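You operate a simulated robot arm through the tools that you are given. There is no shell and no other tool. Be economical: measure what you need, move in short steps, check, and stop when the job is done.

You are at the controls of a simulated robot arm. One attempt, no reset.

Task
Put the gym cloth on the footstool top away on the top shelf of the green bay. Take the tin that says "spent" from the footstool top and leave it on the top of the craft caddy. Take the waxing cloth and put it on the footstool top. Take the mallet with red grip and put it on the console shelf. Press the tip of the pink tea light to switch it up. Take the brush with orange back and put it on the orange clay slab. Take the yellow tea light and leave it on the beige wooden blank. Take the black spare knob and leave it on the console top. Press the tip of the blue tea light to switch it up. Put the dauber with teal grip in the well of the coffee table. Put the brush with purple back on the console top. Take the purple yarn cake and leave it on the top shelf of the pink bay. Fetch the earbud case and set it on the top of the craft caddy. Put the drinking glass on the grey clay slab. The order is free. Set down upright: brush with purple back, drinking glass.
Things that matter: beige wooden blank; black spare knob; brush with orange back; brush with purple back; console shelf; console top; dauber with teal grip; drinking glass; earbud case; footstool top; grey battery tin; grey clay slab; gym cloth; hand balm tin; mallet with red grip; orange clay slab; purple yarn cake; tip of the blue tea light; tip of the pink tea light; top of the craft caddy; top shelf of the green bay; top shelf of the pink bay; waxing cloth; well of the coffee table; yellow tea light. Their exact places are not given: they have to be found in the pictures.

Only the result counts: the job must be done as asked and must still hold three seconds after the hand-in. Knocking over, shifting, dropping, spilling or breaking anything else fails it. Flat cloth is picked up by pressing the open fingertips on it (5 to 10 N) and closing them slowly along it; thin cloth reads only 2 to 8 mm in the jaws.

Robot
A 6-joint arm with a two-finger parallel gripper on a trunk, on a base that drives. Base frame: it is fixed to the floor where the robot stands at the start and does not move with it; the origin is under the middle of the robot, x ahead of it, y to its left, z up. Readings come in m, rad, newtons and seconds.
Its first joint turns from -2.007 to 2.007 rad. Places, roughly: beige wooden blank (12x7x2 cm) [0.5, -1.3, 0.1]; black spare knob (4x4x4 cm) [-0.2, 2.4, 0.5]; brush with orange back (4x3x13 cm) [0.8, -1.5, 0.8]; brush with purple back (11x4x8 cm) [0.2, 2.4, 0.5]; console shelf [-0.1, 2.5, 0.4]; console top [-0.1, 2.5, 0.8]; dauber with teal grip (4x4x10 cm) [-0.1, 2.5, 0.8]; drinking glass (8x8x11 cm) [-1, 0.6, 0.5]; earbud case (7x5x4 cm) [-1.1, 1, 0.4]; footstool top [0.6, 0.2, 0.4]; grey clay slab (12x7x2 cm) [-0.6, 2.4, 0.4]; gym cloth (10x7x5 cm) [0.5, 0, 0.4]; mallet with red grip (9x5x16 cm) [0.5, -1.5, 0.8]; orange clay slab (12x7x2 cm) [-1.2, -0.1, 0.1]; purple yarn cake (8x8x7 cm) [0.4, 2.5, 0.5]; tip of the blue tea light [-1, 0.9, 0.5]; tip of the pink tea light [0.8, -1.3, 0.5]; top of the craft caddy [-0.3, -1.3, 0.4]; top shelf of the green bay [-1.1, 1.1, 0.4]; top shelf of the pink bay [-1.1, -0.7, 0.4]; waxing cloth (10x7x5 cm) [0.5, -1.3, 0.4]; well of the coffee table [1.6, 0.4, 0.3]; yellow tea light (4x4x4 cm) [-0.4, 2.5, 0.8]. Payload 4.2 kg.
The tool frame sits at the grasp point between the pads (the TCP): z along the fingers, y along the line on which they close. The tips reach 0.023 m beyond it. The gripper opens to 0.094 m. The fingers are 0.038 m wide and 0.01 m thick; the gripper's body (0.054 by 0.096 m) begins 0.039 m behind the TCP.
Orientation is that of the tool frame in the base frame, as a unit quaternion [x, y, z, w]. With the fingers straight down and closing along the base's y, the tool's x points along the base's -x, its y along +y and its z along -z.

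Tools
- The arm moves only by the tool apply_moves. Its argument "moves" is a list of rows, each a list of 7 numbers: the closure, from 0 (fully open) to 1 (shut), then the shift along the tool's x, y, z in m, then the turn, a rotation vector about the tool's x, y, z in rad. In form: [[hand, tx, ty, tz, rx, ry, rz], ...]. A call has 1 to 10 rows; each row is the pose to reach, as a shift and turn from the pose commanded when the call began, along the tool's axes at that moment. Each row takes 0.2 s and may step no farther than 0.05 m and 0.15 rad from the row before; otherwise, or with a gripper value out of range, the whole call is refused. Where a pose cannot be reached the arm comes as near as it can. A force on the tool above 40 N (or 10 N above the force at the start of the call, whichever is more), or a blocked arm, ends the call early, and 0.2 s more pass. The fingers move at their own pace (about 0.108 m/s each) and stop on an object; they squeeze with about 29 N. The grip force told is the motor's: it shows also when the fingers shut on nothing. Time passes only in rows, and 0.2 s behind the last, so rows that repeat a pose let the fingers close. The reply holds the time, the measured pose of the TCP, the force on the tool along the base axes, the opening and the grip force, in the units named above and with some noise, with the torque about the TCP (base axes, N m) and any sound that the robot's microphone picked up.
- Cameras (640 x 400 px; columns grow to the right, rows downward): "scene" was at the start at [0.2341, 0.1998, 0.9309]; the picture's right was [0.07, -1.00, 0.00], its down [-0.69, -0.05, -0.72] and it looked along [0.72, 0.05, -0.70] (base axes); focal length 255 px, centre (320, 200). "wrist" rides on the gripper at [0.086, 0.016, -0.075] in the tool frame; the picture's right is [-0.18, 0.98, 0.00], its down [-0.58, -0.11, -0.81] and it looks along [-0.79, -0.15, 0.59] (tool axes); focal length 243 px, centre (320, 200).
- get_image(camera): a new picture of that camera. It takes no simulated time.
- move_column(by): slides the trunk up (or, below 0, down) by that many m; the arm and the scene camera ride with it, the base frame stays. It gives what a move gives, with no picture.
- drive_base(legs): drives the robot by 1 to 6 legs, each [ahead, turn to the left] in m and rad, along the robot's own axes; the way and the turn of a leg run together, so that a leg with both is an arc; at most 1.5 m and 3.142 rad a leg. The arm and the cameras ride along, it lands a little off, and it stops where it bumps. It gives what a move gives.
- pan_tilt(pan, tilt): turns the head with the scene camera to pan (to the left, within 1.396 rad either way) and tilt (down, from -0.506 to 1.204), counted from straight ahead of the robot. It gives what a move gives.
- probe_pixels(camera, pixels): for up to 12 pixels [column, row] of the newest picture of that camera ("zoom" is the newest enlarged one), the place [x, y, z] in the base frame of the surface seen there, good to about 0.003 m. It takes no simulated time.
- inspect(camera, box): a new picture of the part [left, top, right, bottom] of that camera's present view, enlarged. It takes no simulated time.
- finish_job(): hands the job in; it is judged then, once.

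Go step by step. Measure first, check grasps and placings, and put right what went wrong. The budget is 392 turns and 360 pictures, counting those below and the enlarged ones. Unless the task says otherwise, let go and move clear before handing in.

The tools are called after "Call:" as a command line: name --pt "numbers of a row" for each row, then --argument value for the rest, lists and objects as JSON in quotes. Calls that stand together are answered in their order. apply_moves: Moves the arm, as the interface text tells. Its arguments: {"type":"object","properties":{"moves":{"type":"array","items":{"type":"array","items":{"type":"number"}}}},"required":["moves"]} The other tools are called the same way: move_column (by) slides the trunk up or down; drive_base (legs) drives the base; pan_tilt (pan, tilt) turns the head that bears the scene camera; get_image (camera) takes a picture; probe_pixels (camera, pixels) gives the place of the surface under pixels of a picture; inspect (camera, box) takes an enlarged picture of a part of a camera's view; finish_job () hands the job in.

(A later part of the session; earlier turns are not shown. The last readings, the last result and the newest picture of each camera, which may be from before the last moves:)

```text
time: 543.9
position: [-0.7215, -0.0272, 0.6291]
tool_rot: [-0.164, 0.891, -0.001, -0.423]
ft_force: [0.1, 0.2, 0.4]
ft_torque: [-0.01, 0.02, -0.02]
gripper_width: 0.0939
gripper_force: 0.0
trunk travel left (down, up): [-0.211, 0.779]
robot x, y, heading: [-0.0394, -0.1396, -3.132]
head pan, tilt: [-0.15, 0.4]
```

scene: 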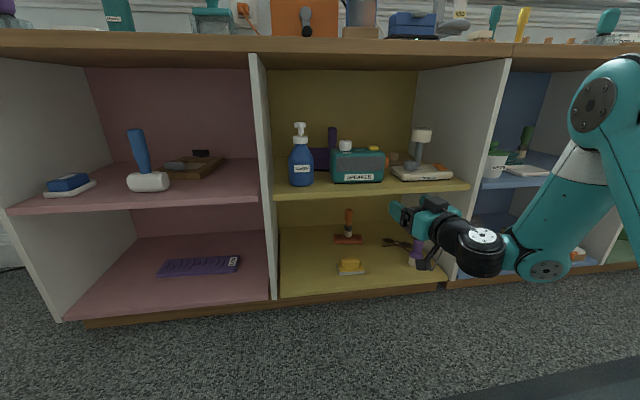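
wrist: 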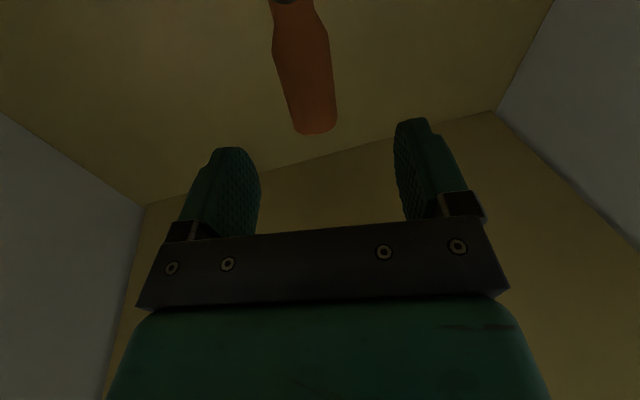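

The roll is complete with the camera on top. Now I'll drive to the green bay.

Call:
apply_moves --pt "0 0 0 0 0 0 0.14" --pt "0 0 0 0 0 0 0.14"

Call:
drive_base --legs '[[0.12, 0], [0, -1.6], [1.09, 0], [0, 1.6]]'

Call:
pan_tilt --pan 0 --tilt 0.5

Call:
get_image --camera "scene"

```text
time: 544.5
position: [-0.7224, -0.0265, 0.63]
tool_rot: [-0.102, 0.9, -0.03, -0.422]
ft_force: [-0.4, 1.1, -1.1]
ft_torque: [0.02, 0.01, -0.04]
gripper_width: 0.0938
gripper_force: 0.1
trunk travel left (down, up): [-0.211, 0.779]
robot x, y, heading: [-0.0401, -0.1387, -3.136]
head pan, tilt: [-0.15, 0.4]
```

```text
time: 558.6
position: [-0.8416, 1.0156, 0.6296]
tool_rot: [-0.118, 0.898, -0.037, -0.422]
ft_force: [-0.7, 0.1, 1.0]
ft_torque: [-0.01, 0.0, 0.02]
gripper_width: 0.0938
gripper_force: 0.1
trunk travel left (down, up): [-0.211, 0.779]
robot x, y, heading: [-0.1558, 0.9285, -3.094]
head pan, tilt: [-0.15, 0.4]
```

```text
time: 559.3
position: [-0.8414, 1.0164, 0.6295]
tool_rot: [-0.119, 0.898, -0.038, -0.421]
ft_force: [-0.6, -0.2, -0.1]
ft_torque: [0.0, 0.01, 0.01]
gripper_width: 0.0939
gripper_force: 0.2
trunk travel left (down, up): [-0.211, 0.779]
robot x, y, heading: [-0.1598, 0.9286, -3.094]
head pan, tilt: [0.0, 0.499]
```

```text
117 pictures are left
```

scene: 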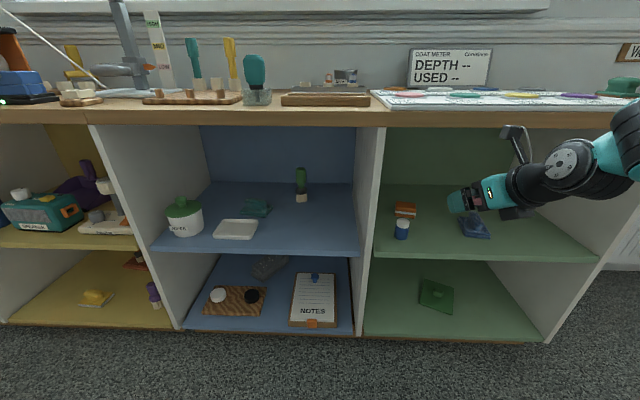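

I'll zoom in on the orange earbud case at (405,209) and the tea light in front of it.

Call:
inspect --camera "scene" --box '[380, 190, 460, 245]'

Call:
probe_pixels --camera "zoom" --pixels '[[130, 110], [280, 108], [125, 150], [285, 155], [205, 120], [205, 195], [125, 195], [285, 215], [170, 260], [170, 330], [205, 150], [290, 190]]'

```text
7.27 times, centred on (420, 218) of scene
```

zoom: 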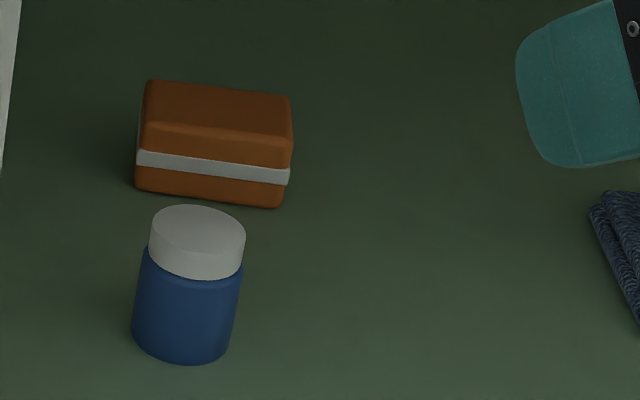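

```text
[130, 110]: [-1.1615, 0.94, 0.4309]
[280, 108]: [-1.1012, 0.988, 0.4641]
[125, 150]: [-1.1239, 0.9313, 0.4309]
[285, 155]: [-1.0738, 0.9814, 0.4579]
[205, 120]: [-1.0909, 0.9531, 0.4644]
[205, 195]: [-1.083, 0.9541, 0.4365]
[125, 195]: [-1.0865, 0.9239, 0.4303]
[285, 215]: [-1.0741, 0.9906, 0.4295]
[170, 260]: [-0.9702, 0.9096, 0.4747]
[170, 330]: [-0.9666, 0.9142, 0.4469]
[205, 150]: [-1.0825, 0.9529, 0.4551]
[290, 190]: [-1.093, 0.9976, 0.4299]
```

The case centre is about (-1.105,0.963), rotated ~17°. I'll yaw the tool to match and set the hand at the right height before rolling in.

Call:
apply_moves --pt "0 -0.021 -0.02 0.009 -0.099 -0.004 0.083" --pt "0 -0.042 -0.041 0.0175 -0.198 -0.008 0.166" --pt "0 -0.063 -0.061 0.026 -0.297 -0.012 0.249" --pt "0 -0.0845 -0.082 0.035 -0.3955 -0.0165 0.3314" --pt "0 -0.0845 -0.082 0.035 -0.3955 -0.0165 0.3314"

```text
time: 560.5
position: [-0.775, 1.1204, 0.5138]
tool_rot: [0.092, 0.9, 0.049, -0.424]
ft_force: [-0.8, -0.1, 0.0]
ft_torque: [0.03, -0.01, 0.03]
gripper_width: 0.094
gripper_force: 0.1
out of reach, approached as far as the arm can: row 2, 3, 4, 5
trunk travel left (down, up): [-0.211, 0.779]
robot x, y, heading: [-0.1556, 0.9255, -3.098]
head pan, tilt: [0.0, 0.499]
```

Call:
apply_moves --pt "0 0.003 -0.04 -0.007 0 0 0" --pt "0 0.006 -0.085 -0.015 0 0 0" --pt "0 0.009 -0.13 -0.022 0 0 0" --pt "0 0.011 -0.174 -0.03 0 0 0" --pt "0 0.011 -0.174 -0.03 0 0 0"

Call:
get_image --camera "scene"

```text
time: 561.7
position: [-0.7764, 1.1211, 0.5134]
tool_rot: [0.092, 0.9, 0.049, -0.424]
ft_force: [0.0, -0.8, 0.0]
ft_torque: [-0.04, -0.02, -0.02]
gripper_width: 0.094
gripper_force: 0.0
out of reach, approached as far as the arm can: row 1, 2, 3, 4, 5
trunk travel left (down, up): [-0.211, 0.779]
robot x, y, heading: [-0.157, 0.9278, -3.094]
head pan, tilt: [0.0, 0.499]
```

```text
115 pictures are left
```

scene: 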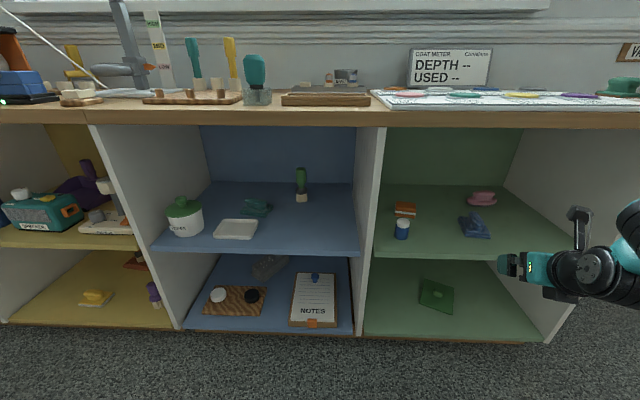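

The rolled wrist is at its joint limit for this yaw. Placing the robot further south makes the geometry work, so I'll raise the hand slightly and reposition the base.

Call:
apply_moves --pt "0 0.02 0 -0.015 0 0 0" --pt "0 0.035 0 -0.03 0 0 0" --pt "0 0.035 0 -0.03 0 0 0"

Call:
drive_base --legs '[[-0.2, 0], [0, 0.6], [0.33, 0], [0, -0.6]]'

Call:
get_image --camera "scene"

```text
time: 562.5
position: [-0.7761, 1.1224, 0.5571]
tool_rot: [0.09, 0.9, 0.048, -0.424]
ft_force: [-0.8, -0.5, 0.1]
ft_torque: [0.04, 0.0, 0.03]
gripper_width: 0.094
gripper_force: 0.0
out of reach, approached as far as the arm can: row 2
trunk travel left (down, up): [-0.211, 0.779]
robot x, y, heading: [-0.1568, 0.926, -3.096]
head pan, tilt: [0.0, 0.499]
```

```text
time: 569.2
position: [-0.836, 0.9484, 0.5561]
tool_rot: [0.099, 0.899, 0.052, -0.423]
ft_force: [0.1, 0.6, -0.9]
ft_torque: [0.01, 0.02, 0.02]
gripper_width: 0.094
gripper_force: 0.0
trunk travel left (down, up): [-0.211, 0.779]
robot x, y, heading: [-0.2173, 0.7417, -3.116]
head pan, tilt: [0.0, 0.499]
```

```text
114 pictures are left
```

scene: 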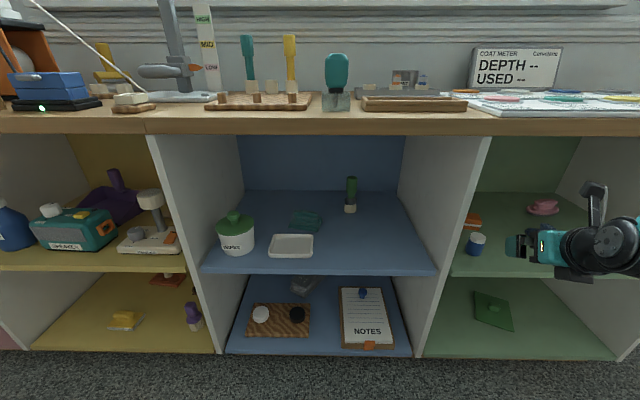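

I'll roll in 0.17 m, then fine-tune the yaw.

Call:
drive_base --legs '[[0.17, 0]]'

Call:
apply_moves --pt "0 0 0 0 0.0617 0.0008 -0.0509" --pt "0 0 0 0 0.0617 0.0008 -0.0509"

Call:
get_image --camera "wrist"

```text
time: 570.6
position: [-1.0012, 0.9478, 0.5576]
tool_rot: [0.101, 0.899, 0.053, -0.423]
ft_force: [0.4, -0.3, 0.0]
ft_torque: [0.03, 0.0, 0.0]
gripper_width: 0.0938
gripper_force: 0.1
trunk travel left (down, up): [-0.211, 0.779]
robot x, y, heading: [-0.3861, 0.7389, -3.119]
head pan, tilt: [0.0, 0.499]
```

```text
time: 571.2
position: [-1.0018, 0.9464, 0.5569]
tool_rot: [0.064, 0.902, 0.035, -0.425]
ft_force: [-0.7, -0.3, -0.9]
ft_torque: [-0.03, -0.03, -0.04]
gripper_width: 0.094
gripper_force: 0.0
trunk travel left (down, up): [-0.211, 0.779]
robot x, y, heading: [-0.39, 0.7376, -3.12]
head pan, tilt: [0.0, 0.499]
```

```text
113 pictures are left
```

wrist: 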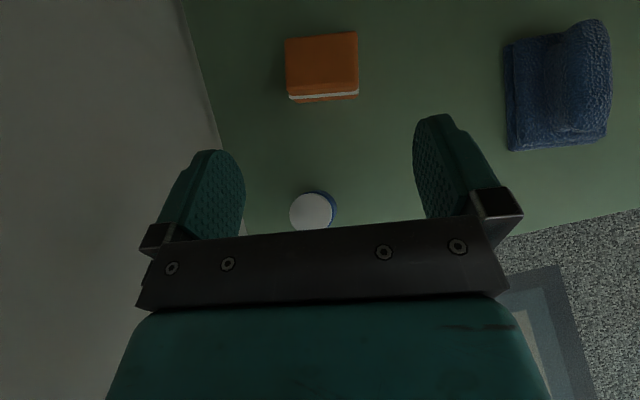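

Great overhead view: case at (322,67), tea light at (313,210) below the hand. I'll probe them.

Call:
probe_pixels --camera "wrist" --pixels '[[288, 42], [354, 36], [290, 90], [356, 88], [322, 63], [313, 210], [296, 210], [331, 205], [322, 97]]'

```text
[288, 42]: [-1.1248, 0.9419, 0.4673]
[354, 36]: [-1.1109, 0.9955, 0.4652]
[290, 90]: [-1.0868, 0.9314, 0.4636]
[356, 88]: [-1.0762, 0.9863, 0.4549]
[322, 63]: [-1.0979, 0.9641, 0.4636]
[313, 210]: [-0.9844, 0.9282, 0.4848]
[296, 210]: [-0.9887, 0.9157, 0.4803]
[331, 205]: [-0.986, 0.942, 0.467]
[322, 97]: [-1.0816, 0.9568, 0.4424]
```

Centre (-1.098,0.964). I'll advance along the tool axis and grip.

Call:
apply_moves --pt "0 -0.003 0.0006 0.035 0 0 0" --pt "0 -0.006 0.0012 0.07 0 0 0" --pt "0 -0.009 0.0018 0.105 0 0 0" --pt "0 -0.011 0.0023 0.128 0 0 0" --pt "0 -0.011 0.0023 0.128 0 0 0"

Call:
get_image --camera "wrist"

```text
time: 572.5
position: [-1.0679, 0.9797, 0.4608]
tool_rot: [0.072, 0.898, 0.052, -0.431]
ft_force: [-9.5, 11.2, 19.5]
ft_torque: [-0.67, 0.67, -0.6]
gripper_width: 0.0904
gripper_force: 0.1
trunk travel left (down, up): [-0.211, 0.779]
robot x, y, heading: [-0.3519, 0.7344, 3.105]
head pan, tilt: [0.0, 0.499]
stopped in row 5: the arm was blocked; the commanded pose is now the measured one
```

```text
112 pictures are left
```

wrist: 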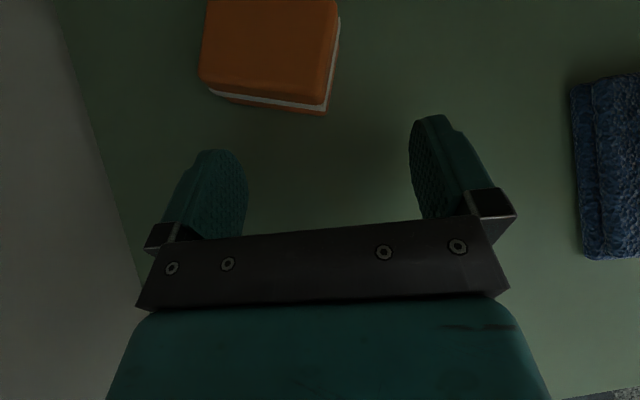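

The arm was blocked and the base pushed back 4 cm; the forearm probably met the top front edge. I'll withdraw along the tool axis and check.

Call:
apply_moves --pt "0 0 0 -0.03 0 0 0" --pt "0 0 0 -0.06 0 0 0" --pt "0 0 0 -0.09 0 0 0"

Call:
get_image --camera "scene"

Call:
get_image --camera "wrist"

```text
time: 572.7
position: [-1.0886, 0.9831, 0.4585]
tool_rot: [0.076, 0.881, 0.054, -0.464]
ft_force: [-18.4, -11.3, 165.1]
ft_torque: [-8.0, 3.28, -2.04]
gripper_width: 0.0938
gripper_force: 0.1
trunk travel left (down, up): [-0.211, 0.779]
robot x, y, heading: [-0.327, 0.7284, 3.081]
head pan, tilt: [0.0, 0.499]
stopped in row 1: the force on the tool passed its limit (the readings are from after the stop); the commanded pose is now the measured one
```

```text
111 pictures are left
```

scene: 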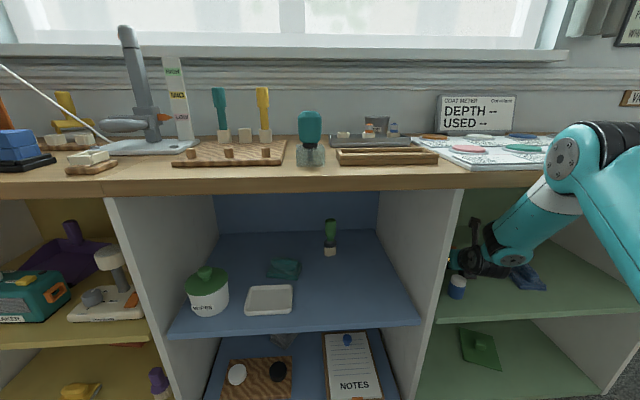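

```text
110 pictures are left
```

wrist: 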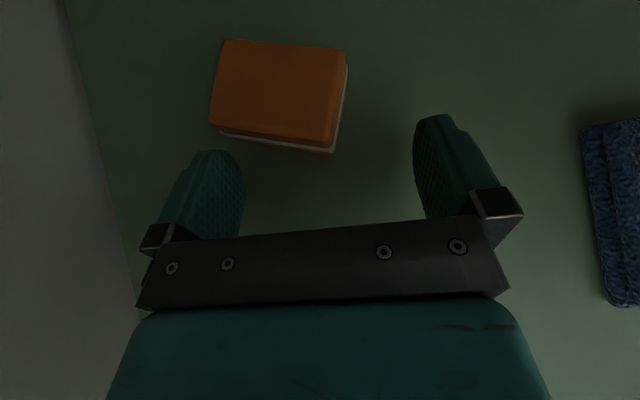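

A fingertip is pressing hard on the shelf (165 N). I'll raise the trunk 3 cm to relieve it.

Call:
move_column --by 0.02

Call:
get_image --camera "wrist"

```text
time: 573.0
position: [-1.1071, 0.9859, 0.4586]
tool_rot: [0.069, 0.852, 0.051, -0.517]
ft_force: [-2.7, -13.5, 169.9]
ft_torque: [-8.28, 3.28, 2.74]
gripper_width: 0.0943
gripper_force: 0.0
trunk travel left (down, up): [-0.213, 0.777]
robot x, y, heading: [-0.2911, 0.722, 3.044]
head pan, tilt: [0.0, 0.499]
stopped: the force on the tool passed its limit (the readings are from after the stop); the commanded pose is now the measured one
```

```text
109 pictures are left
```

wrist: 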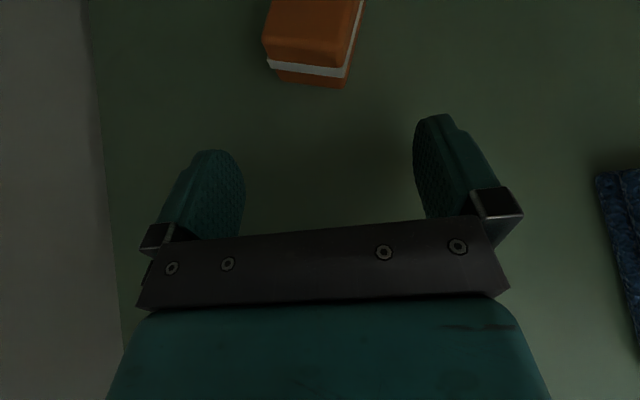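

The base is still being pushed. I'll command the hand straight up by 4 cm with the arm.

Call:
apply_moves --pt "0 0.0178 0.0003 -0.0092 0 0 0" --pt "0 0.0355 0.0006 -0.0184 0 0 0"

Call:
get_image --camera "scene"

```text
time: 573.2
position: [-1.1283, 0.9761, 0.458]
tool_rot: [0.051, 0.824, 0.056, -0.562]
ft_force: [10.6, -1.8, 211.5]
ft_torque: [-5.15, -12.51, 0.84]
gripper_width: 0.0941
gripper_force: 0.1
out of reach, approached as far as the arm can: row 1
trunk travel left (down, up): [-0.213, 0.777]
robot x, y, heading: [-0.2684, 0.7148, 3.056]
head pan, tilt: [0.0, 0.499]
stopped in row 1: the force on the tool passed its limit (the readings are from after the stop); the commanded pose is now the measured one
```

```text
108 pictures are left
```

scene: 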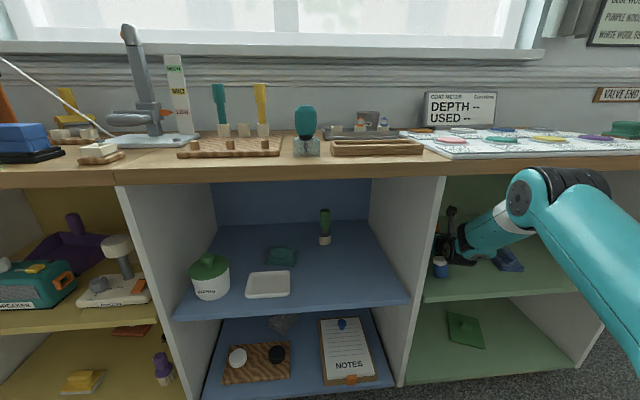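

The robot is tipping because the arm presses down with the base tilted. I'll command a strong upward motion to relieve it.

Call:
apply_moves --pt "0 0.046 0 -0.018 0 0 0" --pt "0 0.09 0 -0.036 0 0 0" --pt "0 0.136 0 -0.054 0 0 0"

```text
time: 573.5
position: [-1.151, 0.986, 0.4579]
tool_rot: [0.056, 0.822, 0.05, -0.565]
ft_force: [9.2, 1.7, 197.1]
ft_torque: [-4.76, -11.56, 0.2]
gripper_width: 0.0939
gripper_force: 0.1
out of reach, approached as far as the arm can: row 1
trunk travel left (down, up): [-0.213, 0.777]
robot x, y, heading: [-0.2685, 0.7158, 3.05]
head pan, tilt: [0.0, 0.499]
stopped in row 1: the arm was blocked; the commanded pose is now the measured one
```

Call:
get_image --camera "wrist"

Call:
drive_base --legs '[[0.06, 0]]'

```text
107 pictures are left
```

wrist: 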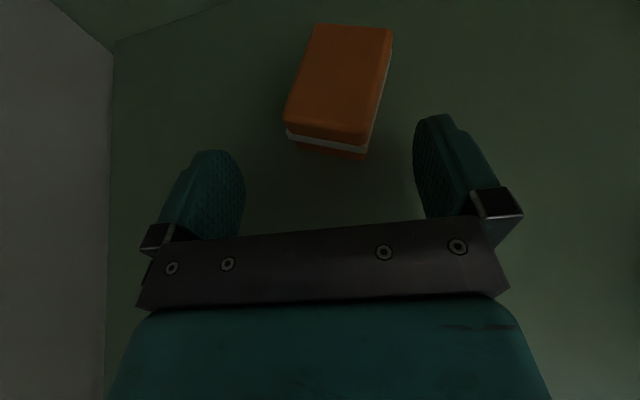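

```text
time: 574.2
position: [-1.187, 0.9893, 0.4584]
tool_rot: [0.039, 0.823, 0.047, -0.565]
ft_force: [43.7, -16.9, 201.1]
ft_torque: [-4.87, -12.88, 0.38]
gripper_width: 0.0939
gripper_force: 0.0
trunk travel left (down, up): [-0.213, 0.777]
robot x, y, heading: [-0.2477, 0.7105, 3.03]
head pan, tilt: [0.0, 0.499]
stopped in leg 1: the force on the tool passed its limit (the readings are from after the stop); the commanded pose is now the measured one
```

The wrist is at its roll limit, which corrupts the moves. I'll roll back (negative rz) while commanding upward.

Call:
apply_moves --pt "0 0.04 0 -0.02 0 0 -0.14" --pt "0 0.08 0 -0.04 0 0 -0.28" --pt "0 0.12 0 -0.06 0 0 -0.42"

Call:
get_image --camera "scene"

```text
time: 574.5
position: [-1.2102, 0.9844, 0.4577]
tool_rot: [0.032, 0.828, 0.056, -0.558]
ft_force: [73.6, -0.3, 174.5]
ft_torque: [-7.4, 1.04, 4.44]
gripper_width: 0.0865
gripper_force: 0.0
trunk travel left (down, up): [-0.213, 0.777]
robot x, y, heading: [-0.257, 0.714, 3.033]
head pan, tilt: [0.0, 0.499]
stopped in row 1: the arm was blocked; the commanded pose is now the measured one
```

```text
106 pictures are left
```

scene: 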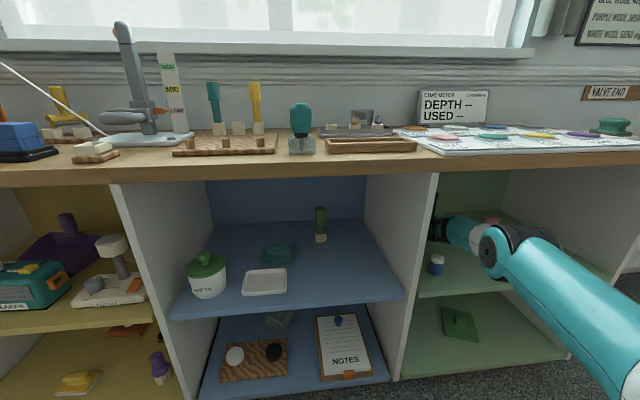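

I'll raise the trunk 0.15 m, which should let the front of the base settle back down.

Call:
move_column --by 0.15

```text
time: 574.9
position: [-1.2181, 0.9854, 0.4567]
tool_rot: [0.028, 0.827, 0.055, -0.559]
ft_force: [101.0, -5.3, 175.7]
ft_torque: [-7.73, 0.51, 4.11]
gripper_width: 0.0869
gripper_force: 0.0
trunk travel left (down, up): [-0.215, 0.775]
robot x, y, heading: [-0.256, 0.7114, 3.027]
head pan, tilt: [0.0, 0.499]
stopped: the arm was blocked; the commanded pose is now the measured one
```

I'll try combining upward and backward motion with roll-back in single short steps.

Call:
apply_moves --pt "0 0.025 0 -0.042 0 0 -0.12"

Call:
apply_moves --pt "0 0.025 0 -0.042 0 0 -0.12"

```text
time: 575.2
position: [-1.232, 0.9845, 0.4586]
tool_rot: [0.023, 0.825, 0.07, -0.56]
ft_force: [29.3, 2.5, 147.7]
ft_torque: [-6.12, 1.97, 3.21]
gripper_width: 0.0857
gripper_force: 0.1
trunk travel left (down, up): [-0.215, 0.775]
robot x, y, heading: [-0.2558, 0.713, 3.031]
head pan, tilt: [0.0, 0.499]
stopped in row 1: the arm was blocked; the commanded pose is now the measured one
```

```text
time: 575.5
position: [-1.2442, 0.9824, 0.4622]
tool_rot: [0.007, 0.824, 0.084, -0.56]
ft_force: [16.5, 2.7, 140.0]
ft_torque: [-5.72, 2.15, 2.3]
gripper_width: 0.0836
gripper_force: 0.1
trunk travel left (down, up): [-0.215, 0.775]
robot x, y, heading: [-0.2535, 0.714, 3.035]
head pan, tilt: [0.0, 0.499]
stopped in row 1: the arm was blocked; the commanded pose is now the measured one
```

It is helping (force falling). I'll continue with the same relief steps.

Call:
apply_moves --pt "0 0.02 0 -0.045 0 0 -0.1"

Call:
apply_moves --pt "0 0.02 0 -0.045 0 0 -0.05"

Call:
apply_moves --pt "0 0.02 0 -0.045 0 0 -0.05"

Call:
get_image --camera "wrist"

Call:
get_image --camera "scene"

```text
time: 575.9
position: [-1.2524, 0.9818, 0.4618]
tool_rot: [-0.004, 0.814, 0.098, -0.572]
ft_force: [-3.0, 5.5, 135.3]
ft_torque: [-5.17, 2.24, 1.01]
gripper_width: 0.0826
gripper_force: 0.1
trunk travel left (down, up): [-0.215, 0.775]
robot x, y, heading: [-0.2602, 0.708, 3.031]
head pan, tilt: [0.0, 0.499]
stopped in row 1: the arm was blocked; the commanded pose is now the measured one
```

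```text
time: 576.2
position: [-1.2631, 0.9815, 0.4645]
tool_rot: [-0.011, 0.801, 0.111, -0.589]
ft_force: [-23.3, 3.5, 149.5]
ft_torque: [-2.3, -7.6, -0.16]
gripper_width: 0.0941
gripper_force: 0.1
trunk travel left (down, up): [-0.215, 0.775]
robot x, y, heading: [-0.255, 0.7081, 3.031]
head pan, tilt: [0.0, 0.499]
stopped in row 1: the arm was blocked; the commanded pose is now the measured one
```

```text
time: 576.5
position: [-1.2807, 0.9823, 0.4688]
tool_rot: [-0.018, 0.787, 0.12, -0.605]
ft_force: [-51.1, 8.6, 93.2]
ft_torque: [-1.01, -3.09, -0.19]
gripper_width: 0.0939
gripper_force: 0.1
trunk travel left (down, up): [-0.215, 0.775]
robot x, y, heading: [-0.2592, 0.7147, 3.036]
head pan, tilt: [0.0, 0.499]
stopped in row 1: the arm was blocked; the commanded pose is now the measured one
```

```text
105 pictures are left
```

wrist: 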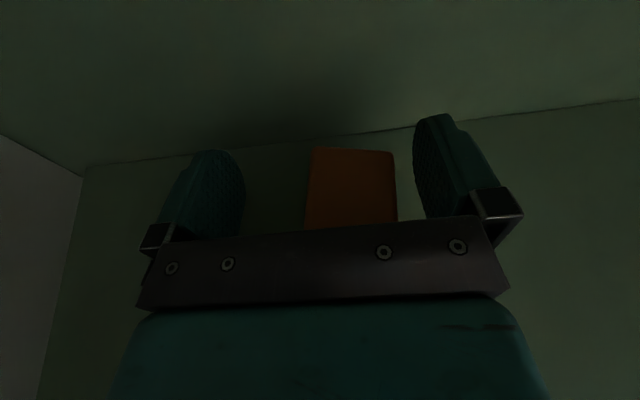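

```text
104 pictures are left
```

scene: 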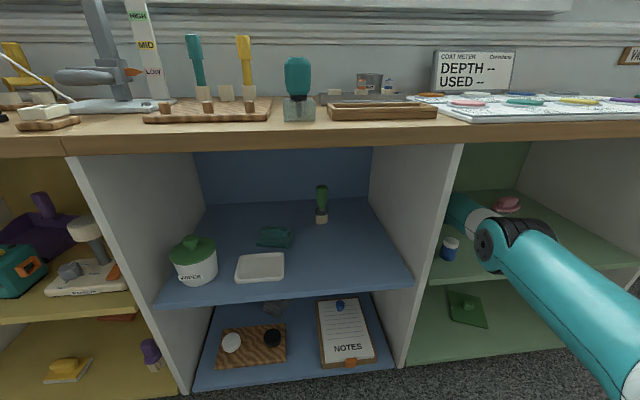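

The base is settling. The hand is now around the case near the back wall, and the tea light still stands. I'll keep relieving, mainly backwards.

Call:
apply_moves --pt "0 0.01 0 -0.048 0 0 0"

Call:
apply_moves --pt "0 0.01 0 -0.048 0 0 0"

Call:
apply_moves --pt "0 0.01 0 -0.048 0 0 0"

```text
time: 576.9
position: [-1.2331, 0.974, 0.465]
tool_rot: [-0.018, 0.807, 0.114, -0.58]
ft_force: [-16.1, 2.1, 17.2]
ft_torque: [-0.71, 0.9, -0.82]
gripper_width: 0.0925
gripper_force: 0.1
trunk travel left (down, up): [-0.215, 0.775]
robot x, y, heading: [-0.2555, 0.7138, 3.031]
head pan, tilt: [0.0, 0.499]
```

```text
time: 577.3
position: [-1.1896, 0.9663, 0.4879]
tool_rot: [-0.019, 0.81, 0.114, -0.576]
ft_force: [0.5, 0.5, 0.1]
ft_torque: [0.01, 0.03, 0.05]
gripper_width: 0.0941
gripper_force: 0.0
trunk travel left (down, up): [-0.215, 0.775]
robot x, y, heading: [-0.2573, 0.713, 3.036]
head pan, tilt: [0.0, 0.499]
```

```text
time: 577.7
position: [-1.1487, 0.9586, 0.5129]
tool_rot: [-0.017, 0.808, 0.114, -0.577]
ft_force: [-0.2, -0.2, 0.2]
ft_torque: [-0.01, 0.02, 0.02]
gripper_width: 0.0942
gripper_force: 0.0
trunk travel left (down, up): [-0.215, 0.775]
robot x, y, heading: [-0.2548, 0.7073, 3.032]
head pan, tilt: [0.0, 0.499]
```

Free at last, with zero force. I'll look at the state of things.

Call:
get_image --camera "wrist"

Call:
get_image --camera "scene"

```text
103 pictures are left
```

wrist: 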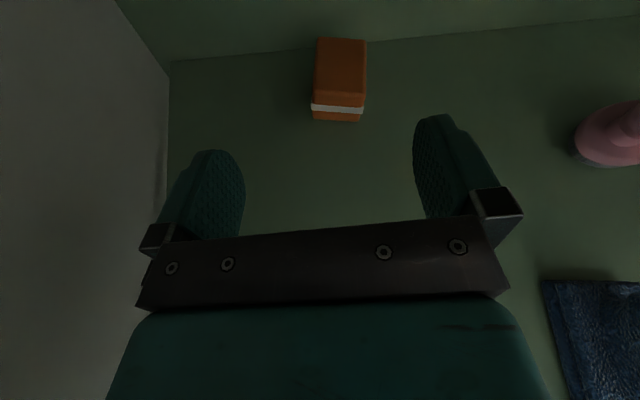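

```text
102 pictures are left
```

scene: 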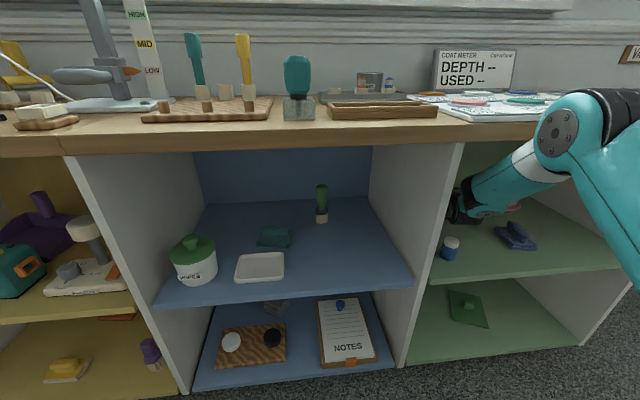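

Everything else is in place. The case was pushed to the back with its long axis towards me. I'll probe it.

Call:
probe_pixels --camera "wrist" --pixels '[[318, 45], [364, 45], [314, 95], [364, 98], [340, 70], [338, 108], [340, 118], [240, 100], [420, 60], [340, 42]]'

Call:
probe_pixels --camera "scene" --pixels '[[450, 240], [450, 253], [510, 232], [530, 245], [470, 205]]'

```text
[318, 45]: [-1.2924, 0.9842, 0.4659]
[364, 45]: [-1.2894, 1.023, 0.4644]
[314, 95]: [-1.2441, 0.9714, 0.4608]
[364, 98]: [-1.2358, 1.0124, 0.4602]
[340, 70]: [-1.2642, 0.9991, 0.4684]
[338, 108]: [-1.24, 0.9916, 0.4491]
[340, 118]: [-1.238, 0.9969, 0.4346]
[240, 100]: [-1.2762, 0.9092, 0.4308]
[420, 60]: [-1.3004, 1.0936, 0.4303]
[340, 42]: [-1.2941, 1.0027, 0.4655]
```

```text
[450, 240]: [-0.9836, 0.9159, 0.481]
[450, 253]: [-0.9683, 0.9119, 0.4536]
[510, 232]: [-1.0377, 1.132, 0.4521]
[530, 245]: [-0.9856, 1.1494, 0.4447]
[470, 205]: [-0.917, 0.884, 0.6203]
```

The tea light and cloth are unmoved. The case is at (-1.266,0.998), long axis towards me. I'll lift the hand and withdraw above the tea light.

Call:
apply_moves --pt "0 0.0464 0.0102 -0.0153 0 0 0" --pt "0 0.034 0.0098 -0.06 0 0 0" --pt "0 0.02 0.009 -0.105 0 0 0" --pt "0 0.006 0.0085 -0.15 0 0 0" --pt "0 -0.008 0.008 -0.195 0 0 0" --pt "0 -0.022 0.0075 -0.24 0 0 0"

```text
time: 579.1
position: [-0.9135, 0.9265, 0.5638]
tool_rot: [-0.017, 0.808, 0.114, -0.578]
ft_force: [-0.2, -0.5, 0.4]
ft_torque: [0.01, -0.03, 0.03]
gripper_width: 0.0936
gripper_force: 0.0
trunk travel left (down, up): [-0.215, 0.775]
robot x, y, heading: [-0.2594, 0.7087, 3.034]
head pan, tilt: [0.0, 0.499]
```

I'll level the finger roll and trim the yaw here, checking that it is reachable.

Call:
apply_moves --pt "0 0 0 0 0.028 0.006 0.1" --pt "0 0 0 0 0.0557 0.0122 0.1976" --pt "0 0 0 0 0.0557 0.0122 0.1976"

```text
time: 579.9
position: [-0.9136, 0.9265, 0.5644]
tool_rot: [0.045, 0.805, 0.033, -0.59]
ft_force: [-0.3, 0.6, -0.2]
ft_torque: [-0.02, 0.0, 0.0]
gripper_width: 0.0943
gripper_force: 0.0
trunk travel left (down, up): [-0.215, 0.775]
robot x, y, heading: [-0.2547, 0.713, 3.035]
head pan, tilt: [0.0, 0.499]
```

Now I'll enter high over the tea light to a waypoint.

Call:
apply_moves --pt "0 0.012 0.002 0.04 0 0 0" --pt "0 0.024 0.004 0.08 0 0 0" --pt "0 0.035 0.006 0.12 0 0 0" --pt "0 0.047 0.008 0.16 0 0 0" --pt "0 0.0588 0.0103 0.2 0 0 0" --pt "0 0.0588 0.0103 0.2 0 0 0"

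Call:
get_image --camera "wrist"

```text
time: 581.3
position: [-1.1194, 0.9593, 0.5586]
tool_rot: [0.043, 0.806, 0.033, -0.59]
ft_force: [0.5, 1.2, -0.1]
ft_torque: [0.0, 0.0, 0.0]
gripper_width: 0.094
gripper_force: 0.1
trunk travel left (down, up): [-0.215, 0.775]
robot x, y, heading: [-0.2526, 0.7097, 3.03]
head pan, tilt: [0.0, 0.499]
```

```text
101 pictures are left
```

wrist: 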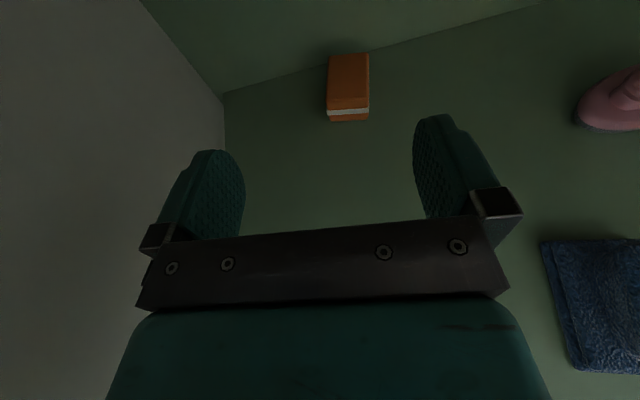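

Call:
apply_moves --pt "0 -0.011 0.005 0.038 0 0 0" --pt "0 -0.021 0.01 0.075 0 0 0" --pt "0 -0.031 0.014 0.11 0 0 0" --pt "0 -0.038 0.0175 0.135 0 0 0" --pt "0 -0.038 0.0175 0.135 0 0 0"

Call:
get_image --camera "wrist"

```text
time: 582.5
position: [-1.2215, 0.998, 0.4799]
tool_rot: [0.035, 0.805, 0.034, -0.592]
ft_force: [0.7, 0.3, 1.0]
ft_torque: [0.04, 0.02, 0.01]
gripper_width: 0.0938
gripper_force: 0.1
out of reach, approached as far as the arm can: row 2, 3, 4, 5
trunk travel left (down, up): [-0.215, 0.775]
robot x, y, heading: [-0.2611, 0.7127, 3.033]
head pan, tilt: [0.0, 0.499]
```

```text
100 pictures are left
```

wrist: 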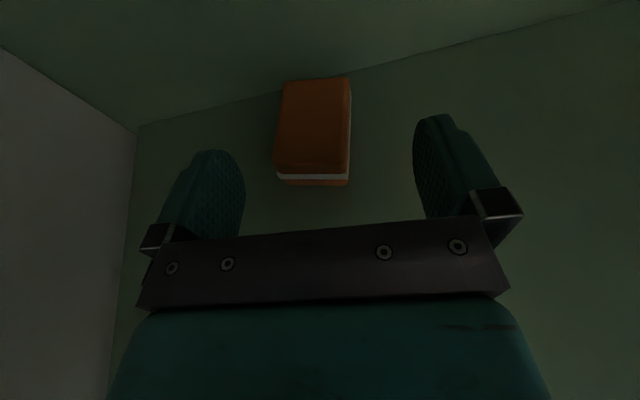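

The arm is near its limit, so I'll use the base to advance 4 cm and the trunk to lower 1.6 cm instead.

Call:
drive_base --legs '[[0.04, 0]]'

Call:
move_column --by -0.015

Call:
get_image --camera "wrist"

```text
time: 583.4
position: [-1.2597, 1.0022, 0.4808]
tool_rot: [0.035, 0.804, 0.033, -0.592]
ft_force: [0.7, -0.4, -0.2]
ft_torque: [-0.01, -0.01, -0.01]
gripper_width: 0.094
gripper_force: 0.1
trunk travel left (down, up): [-0.215, 0.775]
robot x, y, heading: [-0.2949, 0.7154, 3.033]
head pan, tilt: [0.0, 0.499]
```

```text
time: 584.0
position: [-1.2577, 1.0017, 0.465]
tool_rot: [0.036, 0.805, 0.034, -0.592]
ft_force: [-0.6, -0.1, 0.4]
ft_torque: [0.02, -0.01, 0.0]
gripper_width: 0.0941
gripper_force: 0.1
trunk travel left (down, up): [-0.2, 0.79]
robot x, y, heading: [-0.2937, 0.7149, 3.036]
head pan, tilt: [0.0, 0.499]
```

```text
99 pictures are left
```

wrist: 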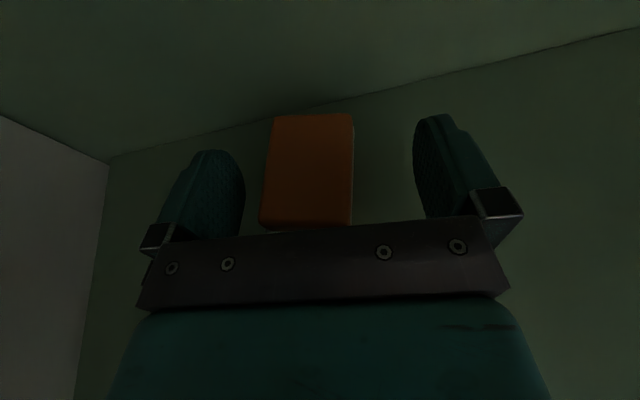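

The case is between the fingers. I'll close.

Call:
apply_moves --pt "0.3 0 0 0 0 0 0" --pt "0.6 0 0 0 0 0 0" --pt "1 0 0 0 0 0 0" --pt "1 0 0 0 0 0 0" --pt "1 0 0 0 0 0 0"

Call:
move_column --by 0.08

Call:
get_image --camera "wrist"

```text
time: 585.2
position: [-1.2605, 1.002, 0.4666]
tool_rot: [0.036, 0.804, 0.035, -0.592]
ft_force: [-0.2, -1.1, 0.1]
ft_torque: [-0.01, 0.0, 0.01]
gripper_width: 0.0435
gripper_force: 29.4
trunk travel left (down, up): [-0.2, 0.79]
robot x, y, heading: [-0.2945, 0.7146, 3.032]
head pan, tilt: [0.0, 0.499]
```

```text
time: 586.4
position: [-1.2433, 0.997, 0.4936]
tool_rot: [0.04, 0.824, 0.028, -0.565]
ft_force: [-0.4, 0.6, -0.6]
ft_torque: [0.02, -0.04, 0.02]
gripper_width: 0.0434
gripper_force: 29.3
trunk travel left (down, up): [-0.28, 0.71]
robot x, y, heading: [-0.2926, 0.7152, 3.033]
head pan, tilt: [0.0, 0.499]
```

```text
98 pictures are left
```

wrist: 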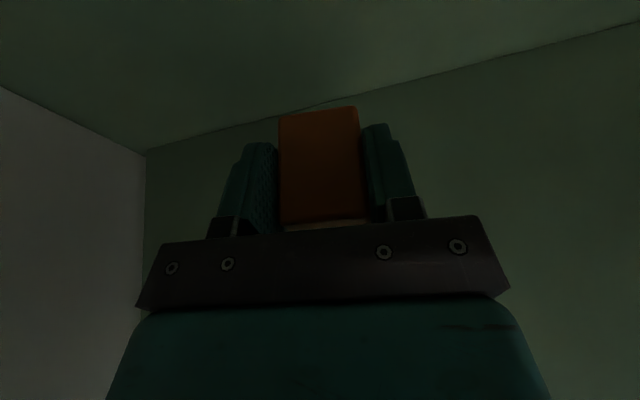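

The trunk rise only lifted the hand 2.7 cm, which means the forearm is against the underside of the unit's top. That was the cause of the earlier jam. I'll lower back 5 cm.

Call:
move_column --by -0.05

Call:
get_image --camera "scene"

```text
time: 587.3
position: [-1.2609, 1.0048, 0.4963]
tool_rot: [0.035, 0.804, 0.034, -0.592]
ft_force: [0.4, 0.3, -1.0]
ft_torque: [0.0, 0.0, 0.02]
gripper_width: 0.0436
gripper_force: 28.8
trunk travel left (down, up): [-0.23, 0.76]
robot x, y, heading: [-0.2972, 0.7142, 3.031]
head pan, tilt: [0.0, 0.499]
```

```text
97 pictures are left
```

scene: 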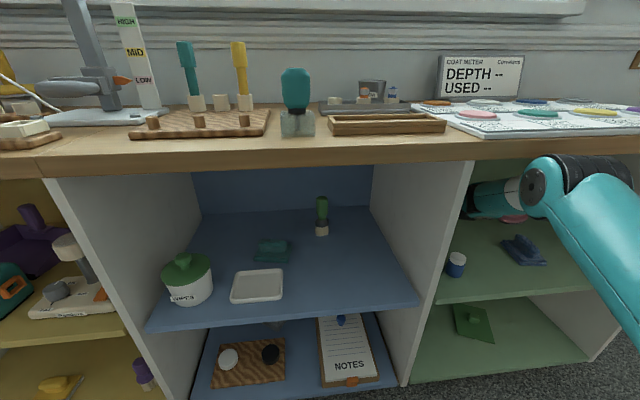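

The case is lifted ~3 cm. I'll back out in a lane between tea light and cloth (y≈1.0), adding a slight turn to hold that line.

Call:
drive_base --legs '[[-0.13, -0.02]]'

Call:
get_image --camera "wrist"

```text
time: 588.6
position: [-1.1289, 1.0037, 0.4951]
tool_rot: [0.043, 0.804, 0.039, -0.591]
ft_force: [0.0, -0.9, -1.4]
ft_torque: [0.01, -0.03, 0.01]
gripper_width: 0.0433
gripper_force: 29.3
trunk travel left (down, up): [-0.23, 0.76]
robot x, y, heading: [-0.1691, 0.7063, 3.016]
head pan, tilt: [0.0, 0.499]
```

```text
96 pictures are left
```

wrist: 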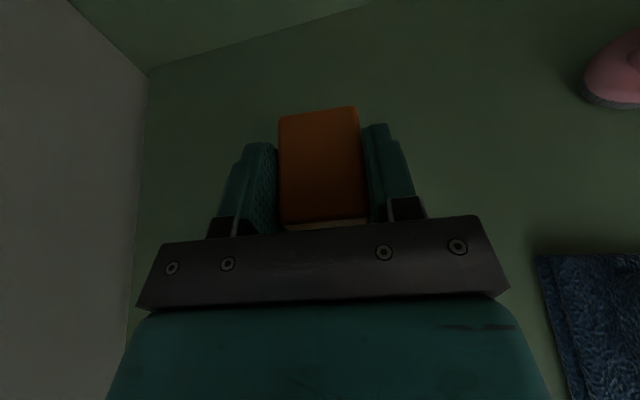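

Call:
drive_base --legs '[[-0.2, -0.032]]'

Call:
get_image --camera "scene"

```text
time: 590.2
position: [-0.9172, 1.011, 0.495]
tool_rot: [0.058, 0.803, 0.051, -0.591]
ft_force: [0.2, 0.6, -1.1]
ft_torque: [0.0, -0.01, 0.02]
gripper_width: 0.0437
gripper_force: 29.1
trunk travel left (down, up): [-0.23, 0.76]
robot x, y, heading: [0.0307, 0.6712, 2.973]
head pan, tilt: [0.0, 0.499]
```

```text
95 pictures are left
```

scene: 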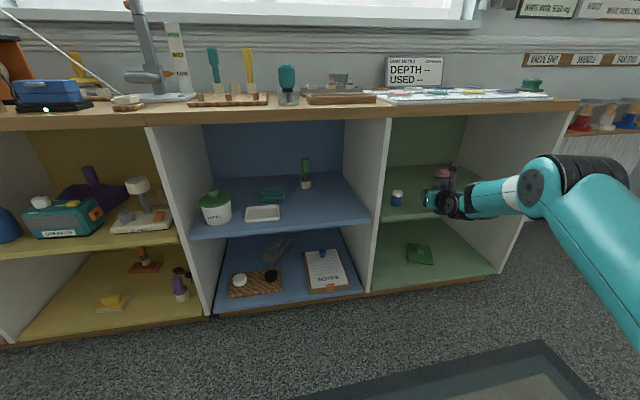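

Out safely. I'll retract the arm, raise the trunk, and head for the caddy.

Call:
apply_moves --pt "1 0.005 0 -0.045 0 0 0" --pt "1 0.01 0 -0.09 0 0 0" --pt "1 0.015 0 -0.135 0 0 0" --pt "1 0.02 0 -0.18 0 0 0" --pt "1 0.03 0 -0.22 0 0 0" --pt "1 0.04 0 -0.25 0 0 0"

Call:
move_column --by 0.1

```text
time: 591.6
position: [-0.6908, 0.9743, 0.6082]
tool_rot: [0.057, 0.803, 0.05, -0.59]
ft_force: [-1.0, -0.3, -0.4]
ft_torque: [-0.01, -0.02, 0.02]
gripper_width: 0.0437
gripper_force: 28.8
trunk travel left (down, up): [-0.23, 0.76]
robot x, y, heading: [0.0299, 0.6684, 2.976]
head pan, tilt: [0.0, 0.499]
```

```text
time: 592.9
position: [-0.6906, 0.9753, 0.7092]
tool_rot: [0.057, 0.803, 0.05, -0.591]
ft_force: [0.2, -0.1, -0.4]
ft_torque: [0.0, 0.03, 0.01]
gripper_width: 0.0434
gripper_force: 29.1
trunk travel left (down, up): [-0.33, 0.66]
robot x, y, heading: [0.0327, 0.671, 2.975]
head pan, tilt: [0.0, 0.499]
```

Call:
drive_base --legs '[[0.06, 0], [0, 1.51], [1.25, 0]]'

Call:
pan_tilt --pan -0.1 --tilt 0.65

Call:
get_image --camera "scene"

```text
time: 603.4
position: [-0.6879, -1.227, 0.708]
tool_rot: [-0.505, 0.628, -0.365, -0.466]
ft_force: [0.6, 0.8, -0.4]
ft_torque: [0.04, -0.02, 0.02]
gripper_width: 0.0436
gripper_force: 28.9
trunk travel left (down, up): [-0.33, 0.66]
robot x, y, heading: [-0.3325, -0.5274, -1.81]
head pan, tilt: [0.0, 0.499]
```

```text
time: 604.1
position: [-0.6879, -1.2283, 0.7085]
tool_rot: [-0.505, 0.627, -0.366, -0.466]
ft_force: [0.1, -0.9, -1.1]
ft_torque: [-0.02, 0.0, 0.01]
gripper_width: 0.0434
gripper_force: 28.9
trunk travel left (down, up): [-0.33, 0.66]
robot x, y, heading: [-0.3344, -0.5339, -1.811]
head pan, tilt: [-0.099, 0.649]
```

```text
94 pictures are left
```

scene: 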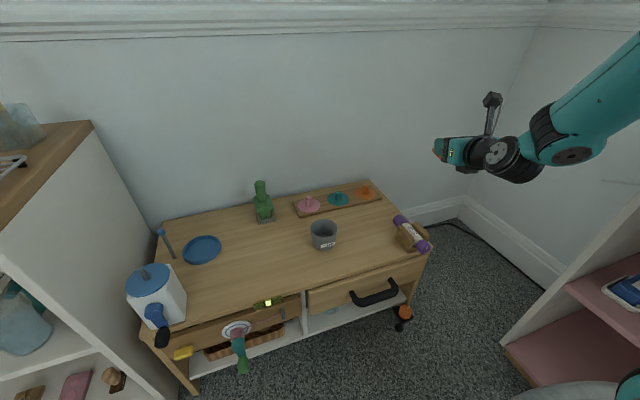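

I'll set the case down left of the tin at about (-0.24,-1.29). First I'll yaw the tool left to keep the wrist away from its limit.

Call:
apply_moves --pt "1 0 0 0 0.117 0.0015 -0.036" --pt "1 0 0 0 0.2335 0.003 -0.0725" --pt "1 0 0 0 0.35 0.0045 -0.109" --pt "1 0 0 0 0.467 0.006 -0.145" --pt "1 0 0 0 0.467 0.006 -0.145"

```text
time: 605.3
position: [-0.6885, -1.2273, 0.7094]
tool_rot: [0.642, -0.486, 0.468, 0.364]
ft_force: [-0.3, 0.5, -1.0]
ft_torque: [0.01, 0.03, -0.01]
gripper_width: 0.0434
gripper_force: 29.2
trunk travel left (down, up): [-0.33, 0.66]
robot x, y, heading: [-0.3326, -0.5288, -1.81]
head pan, tilt: [-0.099, 0.649]
```

Call:
apply_moves --pt "1 0.0055 -0.0414 0.0158 0 0 0" --pt "1 0.011 -0.0828 0.0316 0 0 0" --pt "1 0.0165 -0.1242 0.0474 0 0 0" --pt "1 0.022 -0.1656 0.0632 0 0 0" --pt "1 0.0275 -0.207 0.079 0 0 0" --pt "1 0.033 -0.2484 0.0948 0 0 0" --pt "1 0.0385 -0.2898 0.1106 0 0 0" --pt "1 0.044 -0.3312 0.1264 0 0 0" --pt "1 0.0495 -0.3726 0.1422 0 0 0" --pt "1 0.055 -0.414 0.158 0 0 0"

Call:
get_image --camera "scene"

```text
time: 607.5
position: [-0.3269, -1.2914, 0.6946]
tool_rot: [0.657, -0.462, 0.479, 0.354]
ft_force: [-0.3, -0.2, -0.3]
ft_torque: [0.01, 0.0, -0.02]
gripper_width: 0.0435
gripper_force: 29.5
out of reach, approached as far as the arm can: row 8, 9, 10
trunk travel left (down, up): [-0.33, 0.66]
robot x, y, heading: [-0.3322, -0.5307, -1.812]
head pan, tilt: [-0.099, 0.649]
```

```text
93 pictures are left
```

scene: 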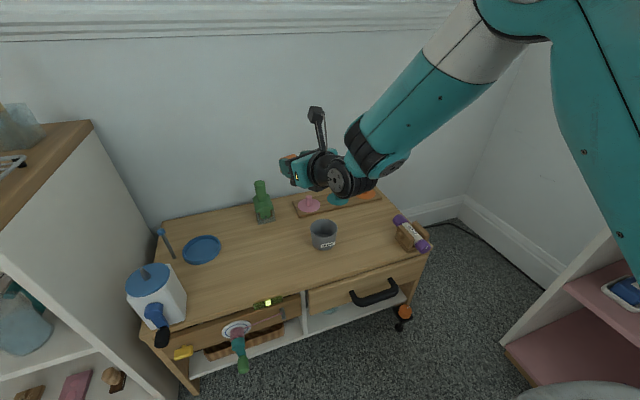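

At the wrist limit again, so I'll turn the base left by 0.12 rad to shift the hand east.

Call:
drive_base --legs '[[0, 0.12]]'

Call:
move_column --by -0.2

Call:
get_image --camera "scene"

Call:
get_image --camera "wrist"

```text
time: 608.5
position: [-0.2347, -1.285, 0.6941]
tool_rot: [0.685, -0.42, 0.5, 0.324]
ft_force: [0.6, 0.3, -0.6]
ft_torque: [0.04, 0.01, 0.01]
gripper_width: 0.0434
gripper_force: 29.0
trunk travel left (down, up): [-0.33, 0.66]
robot x, y, heading: [-0.3349, -0.5306, -1.693]
head pan, tilt: [-0.099, 0.649]
```

```text
time: 610.7
position: [-0.2337, -1.2859, 0.4952]
tool_rot: [0.684, -0.421, 0.5, 0.325]
ft_force: [0.1, -0.5, 0.2]
ft_torque: [0.02, -0.03, 0.01]
gripper_width: 0.0434
gripper_force: 29.1
trunk travel left (down, up): [-0.13, 0.86]
robot x, y, heading: [-0.3326, -0.5341, -1.693]
head pan, tilt: [-0.099, 0.649]
```

```text
92 pictures are left
```

scene: 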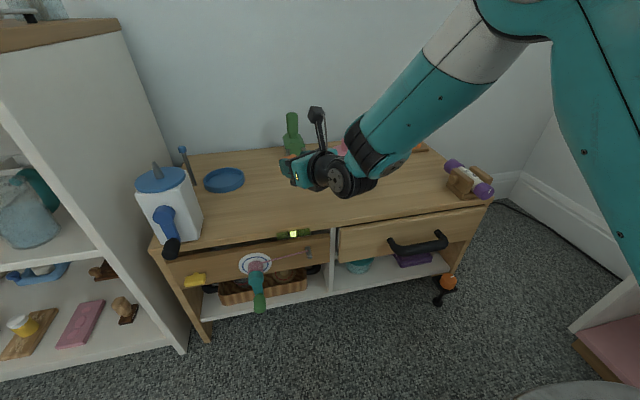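

```text
91 pictures are left
```

wrist: 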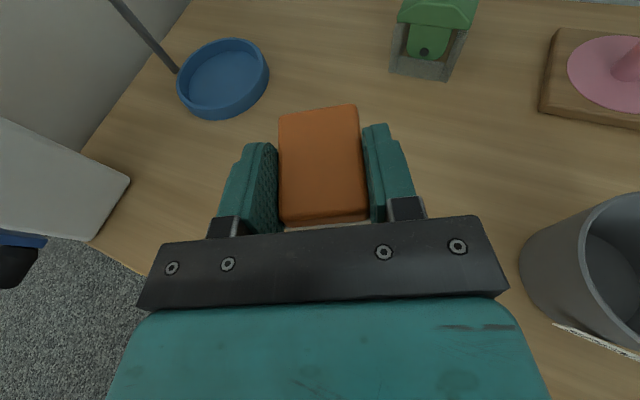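

The spot is free. I'll lower with the trunk.

Call:
move_column --by -0.052

Call:
move_column --by -0.005

```text
time: 611.6
position: [-0.234, -1.2851, 0.4425]
tool_rot: [0.684, -0.421, 0.5, 0.324]
ft_force: [-0.6, 0.7, 0.0]
ft_torque: [0.02, 0.03, 0.01]
gripper_width: 0.0432
gripper_force: 29.0
trunk travel left (down, up): [-0.078, 0.912]
robot x, y, heading: [-0.3336, -0.5288, -1.693]
head pan, tilt: [-0.099, 0.649]
```

```text
time: 612.1
position: [-0.2349, -1.2844, 0.4367]
tool_rot: [0.684, -0.421, 0.5, 0.325]
ft_force: [-0.5, -0.8, 0.0]
ft_torque: [0.02, 0.02, -0.02]
gripper_width: 0.0436
gripper_force: 29.2
trunk travel left (down, up): [-0.073, 0.917]
robot x, y, heading: [-0.3318, -0.529, -1.688]
head pan, tilt: [-0.099, 0.649]
```

Call:
move_column --by -0.003

Call:
get_image --camera "scene"

```text
time: 612.6
position: [-0.2345, -1.2861, 0.4356]
tool_rot: [0.683, -0.42, 0.501, 0.326]
ft_force: [0.6, 0.4, 7.8]
ft_torque: [0.25, -0.08, 0.03]
gripper_width: 0.0435
gripper_force: 28.9
trunk travel left (down, up): [-0.07, 0.92]
robot x, y, heading: [-0.3352, -0.5291, -1.686]
head pan, tilt: [-0.099, 0.649]
```

```text
90 pictures are left
```

scene: 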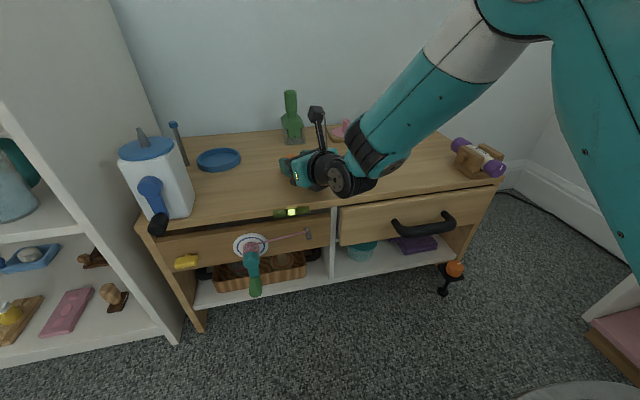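

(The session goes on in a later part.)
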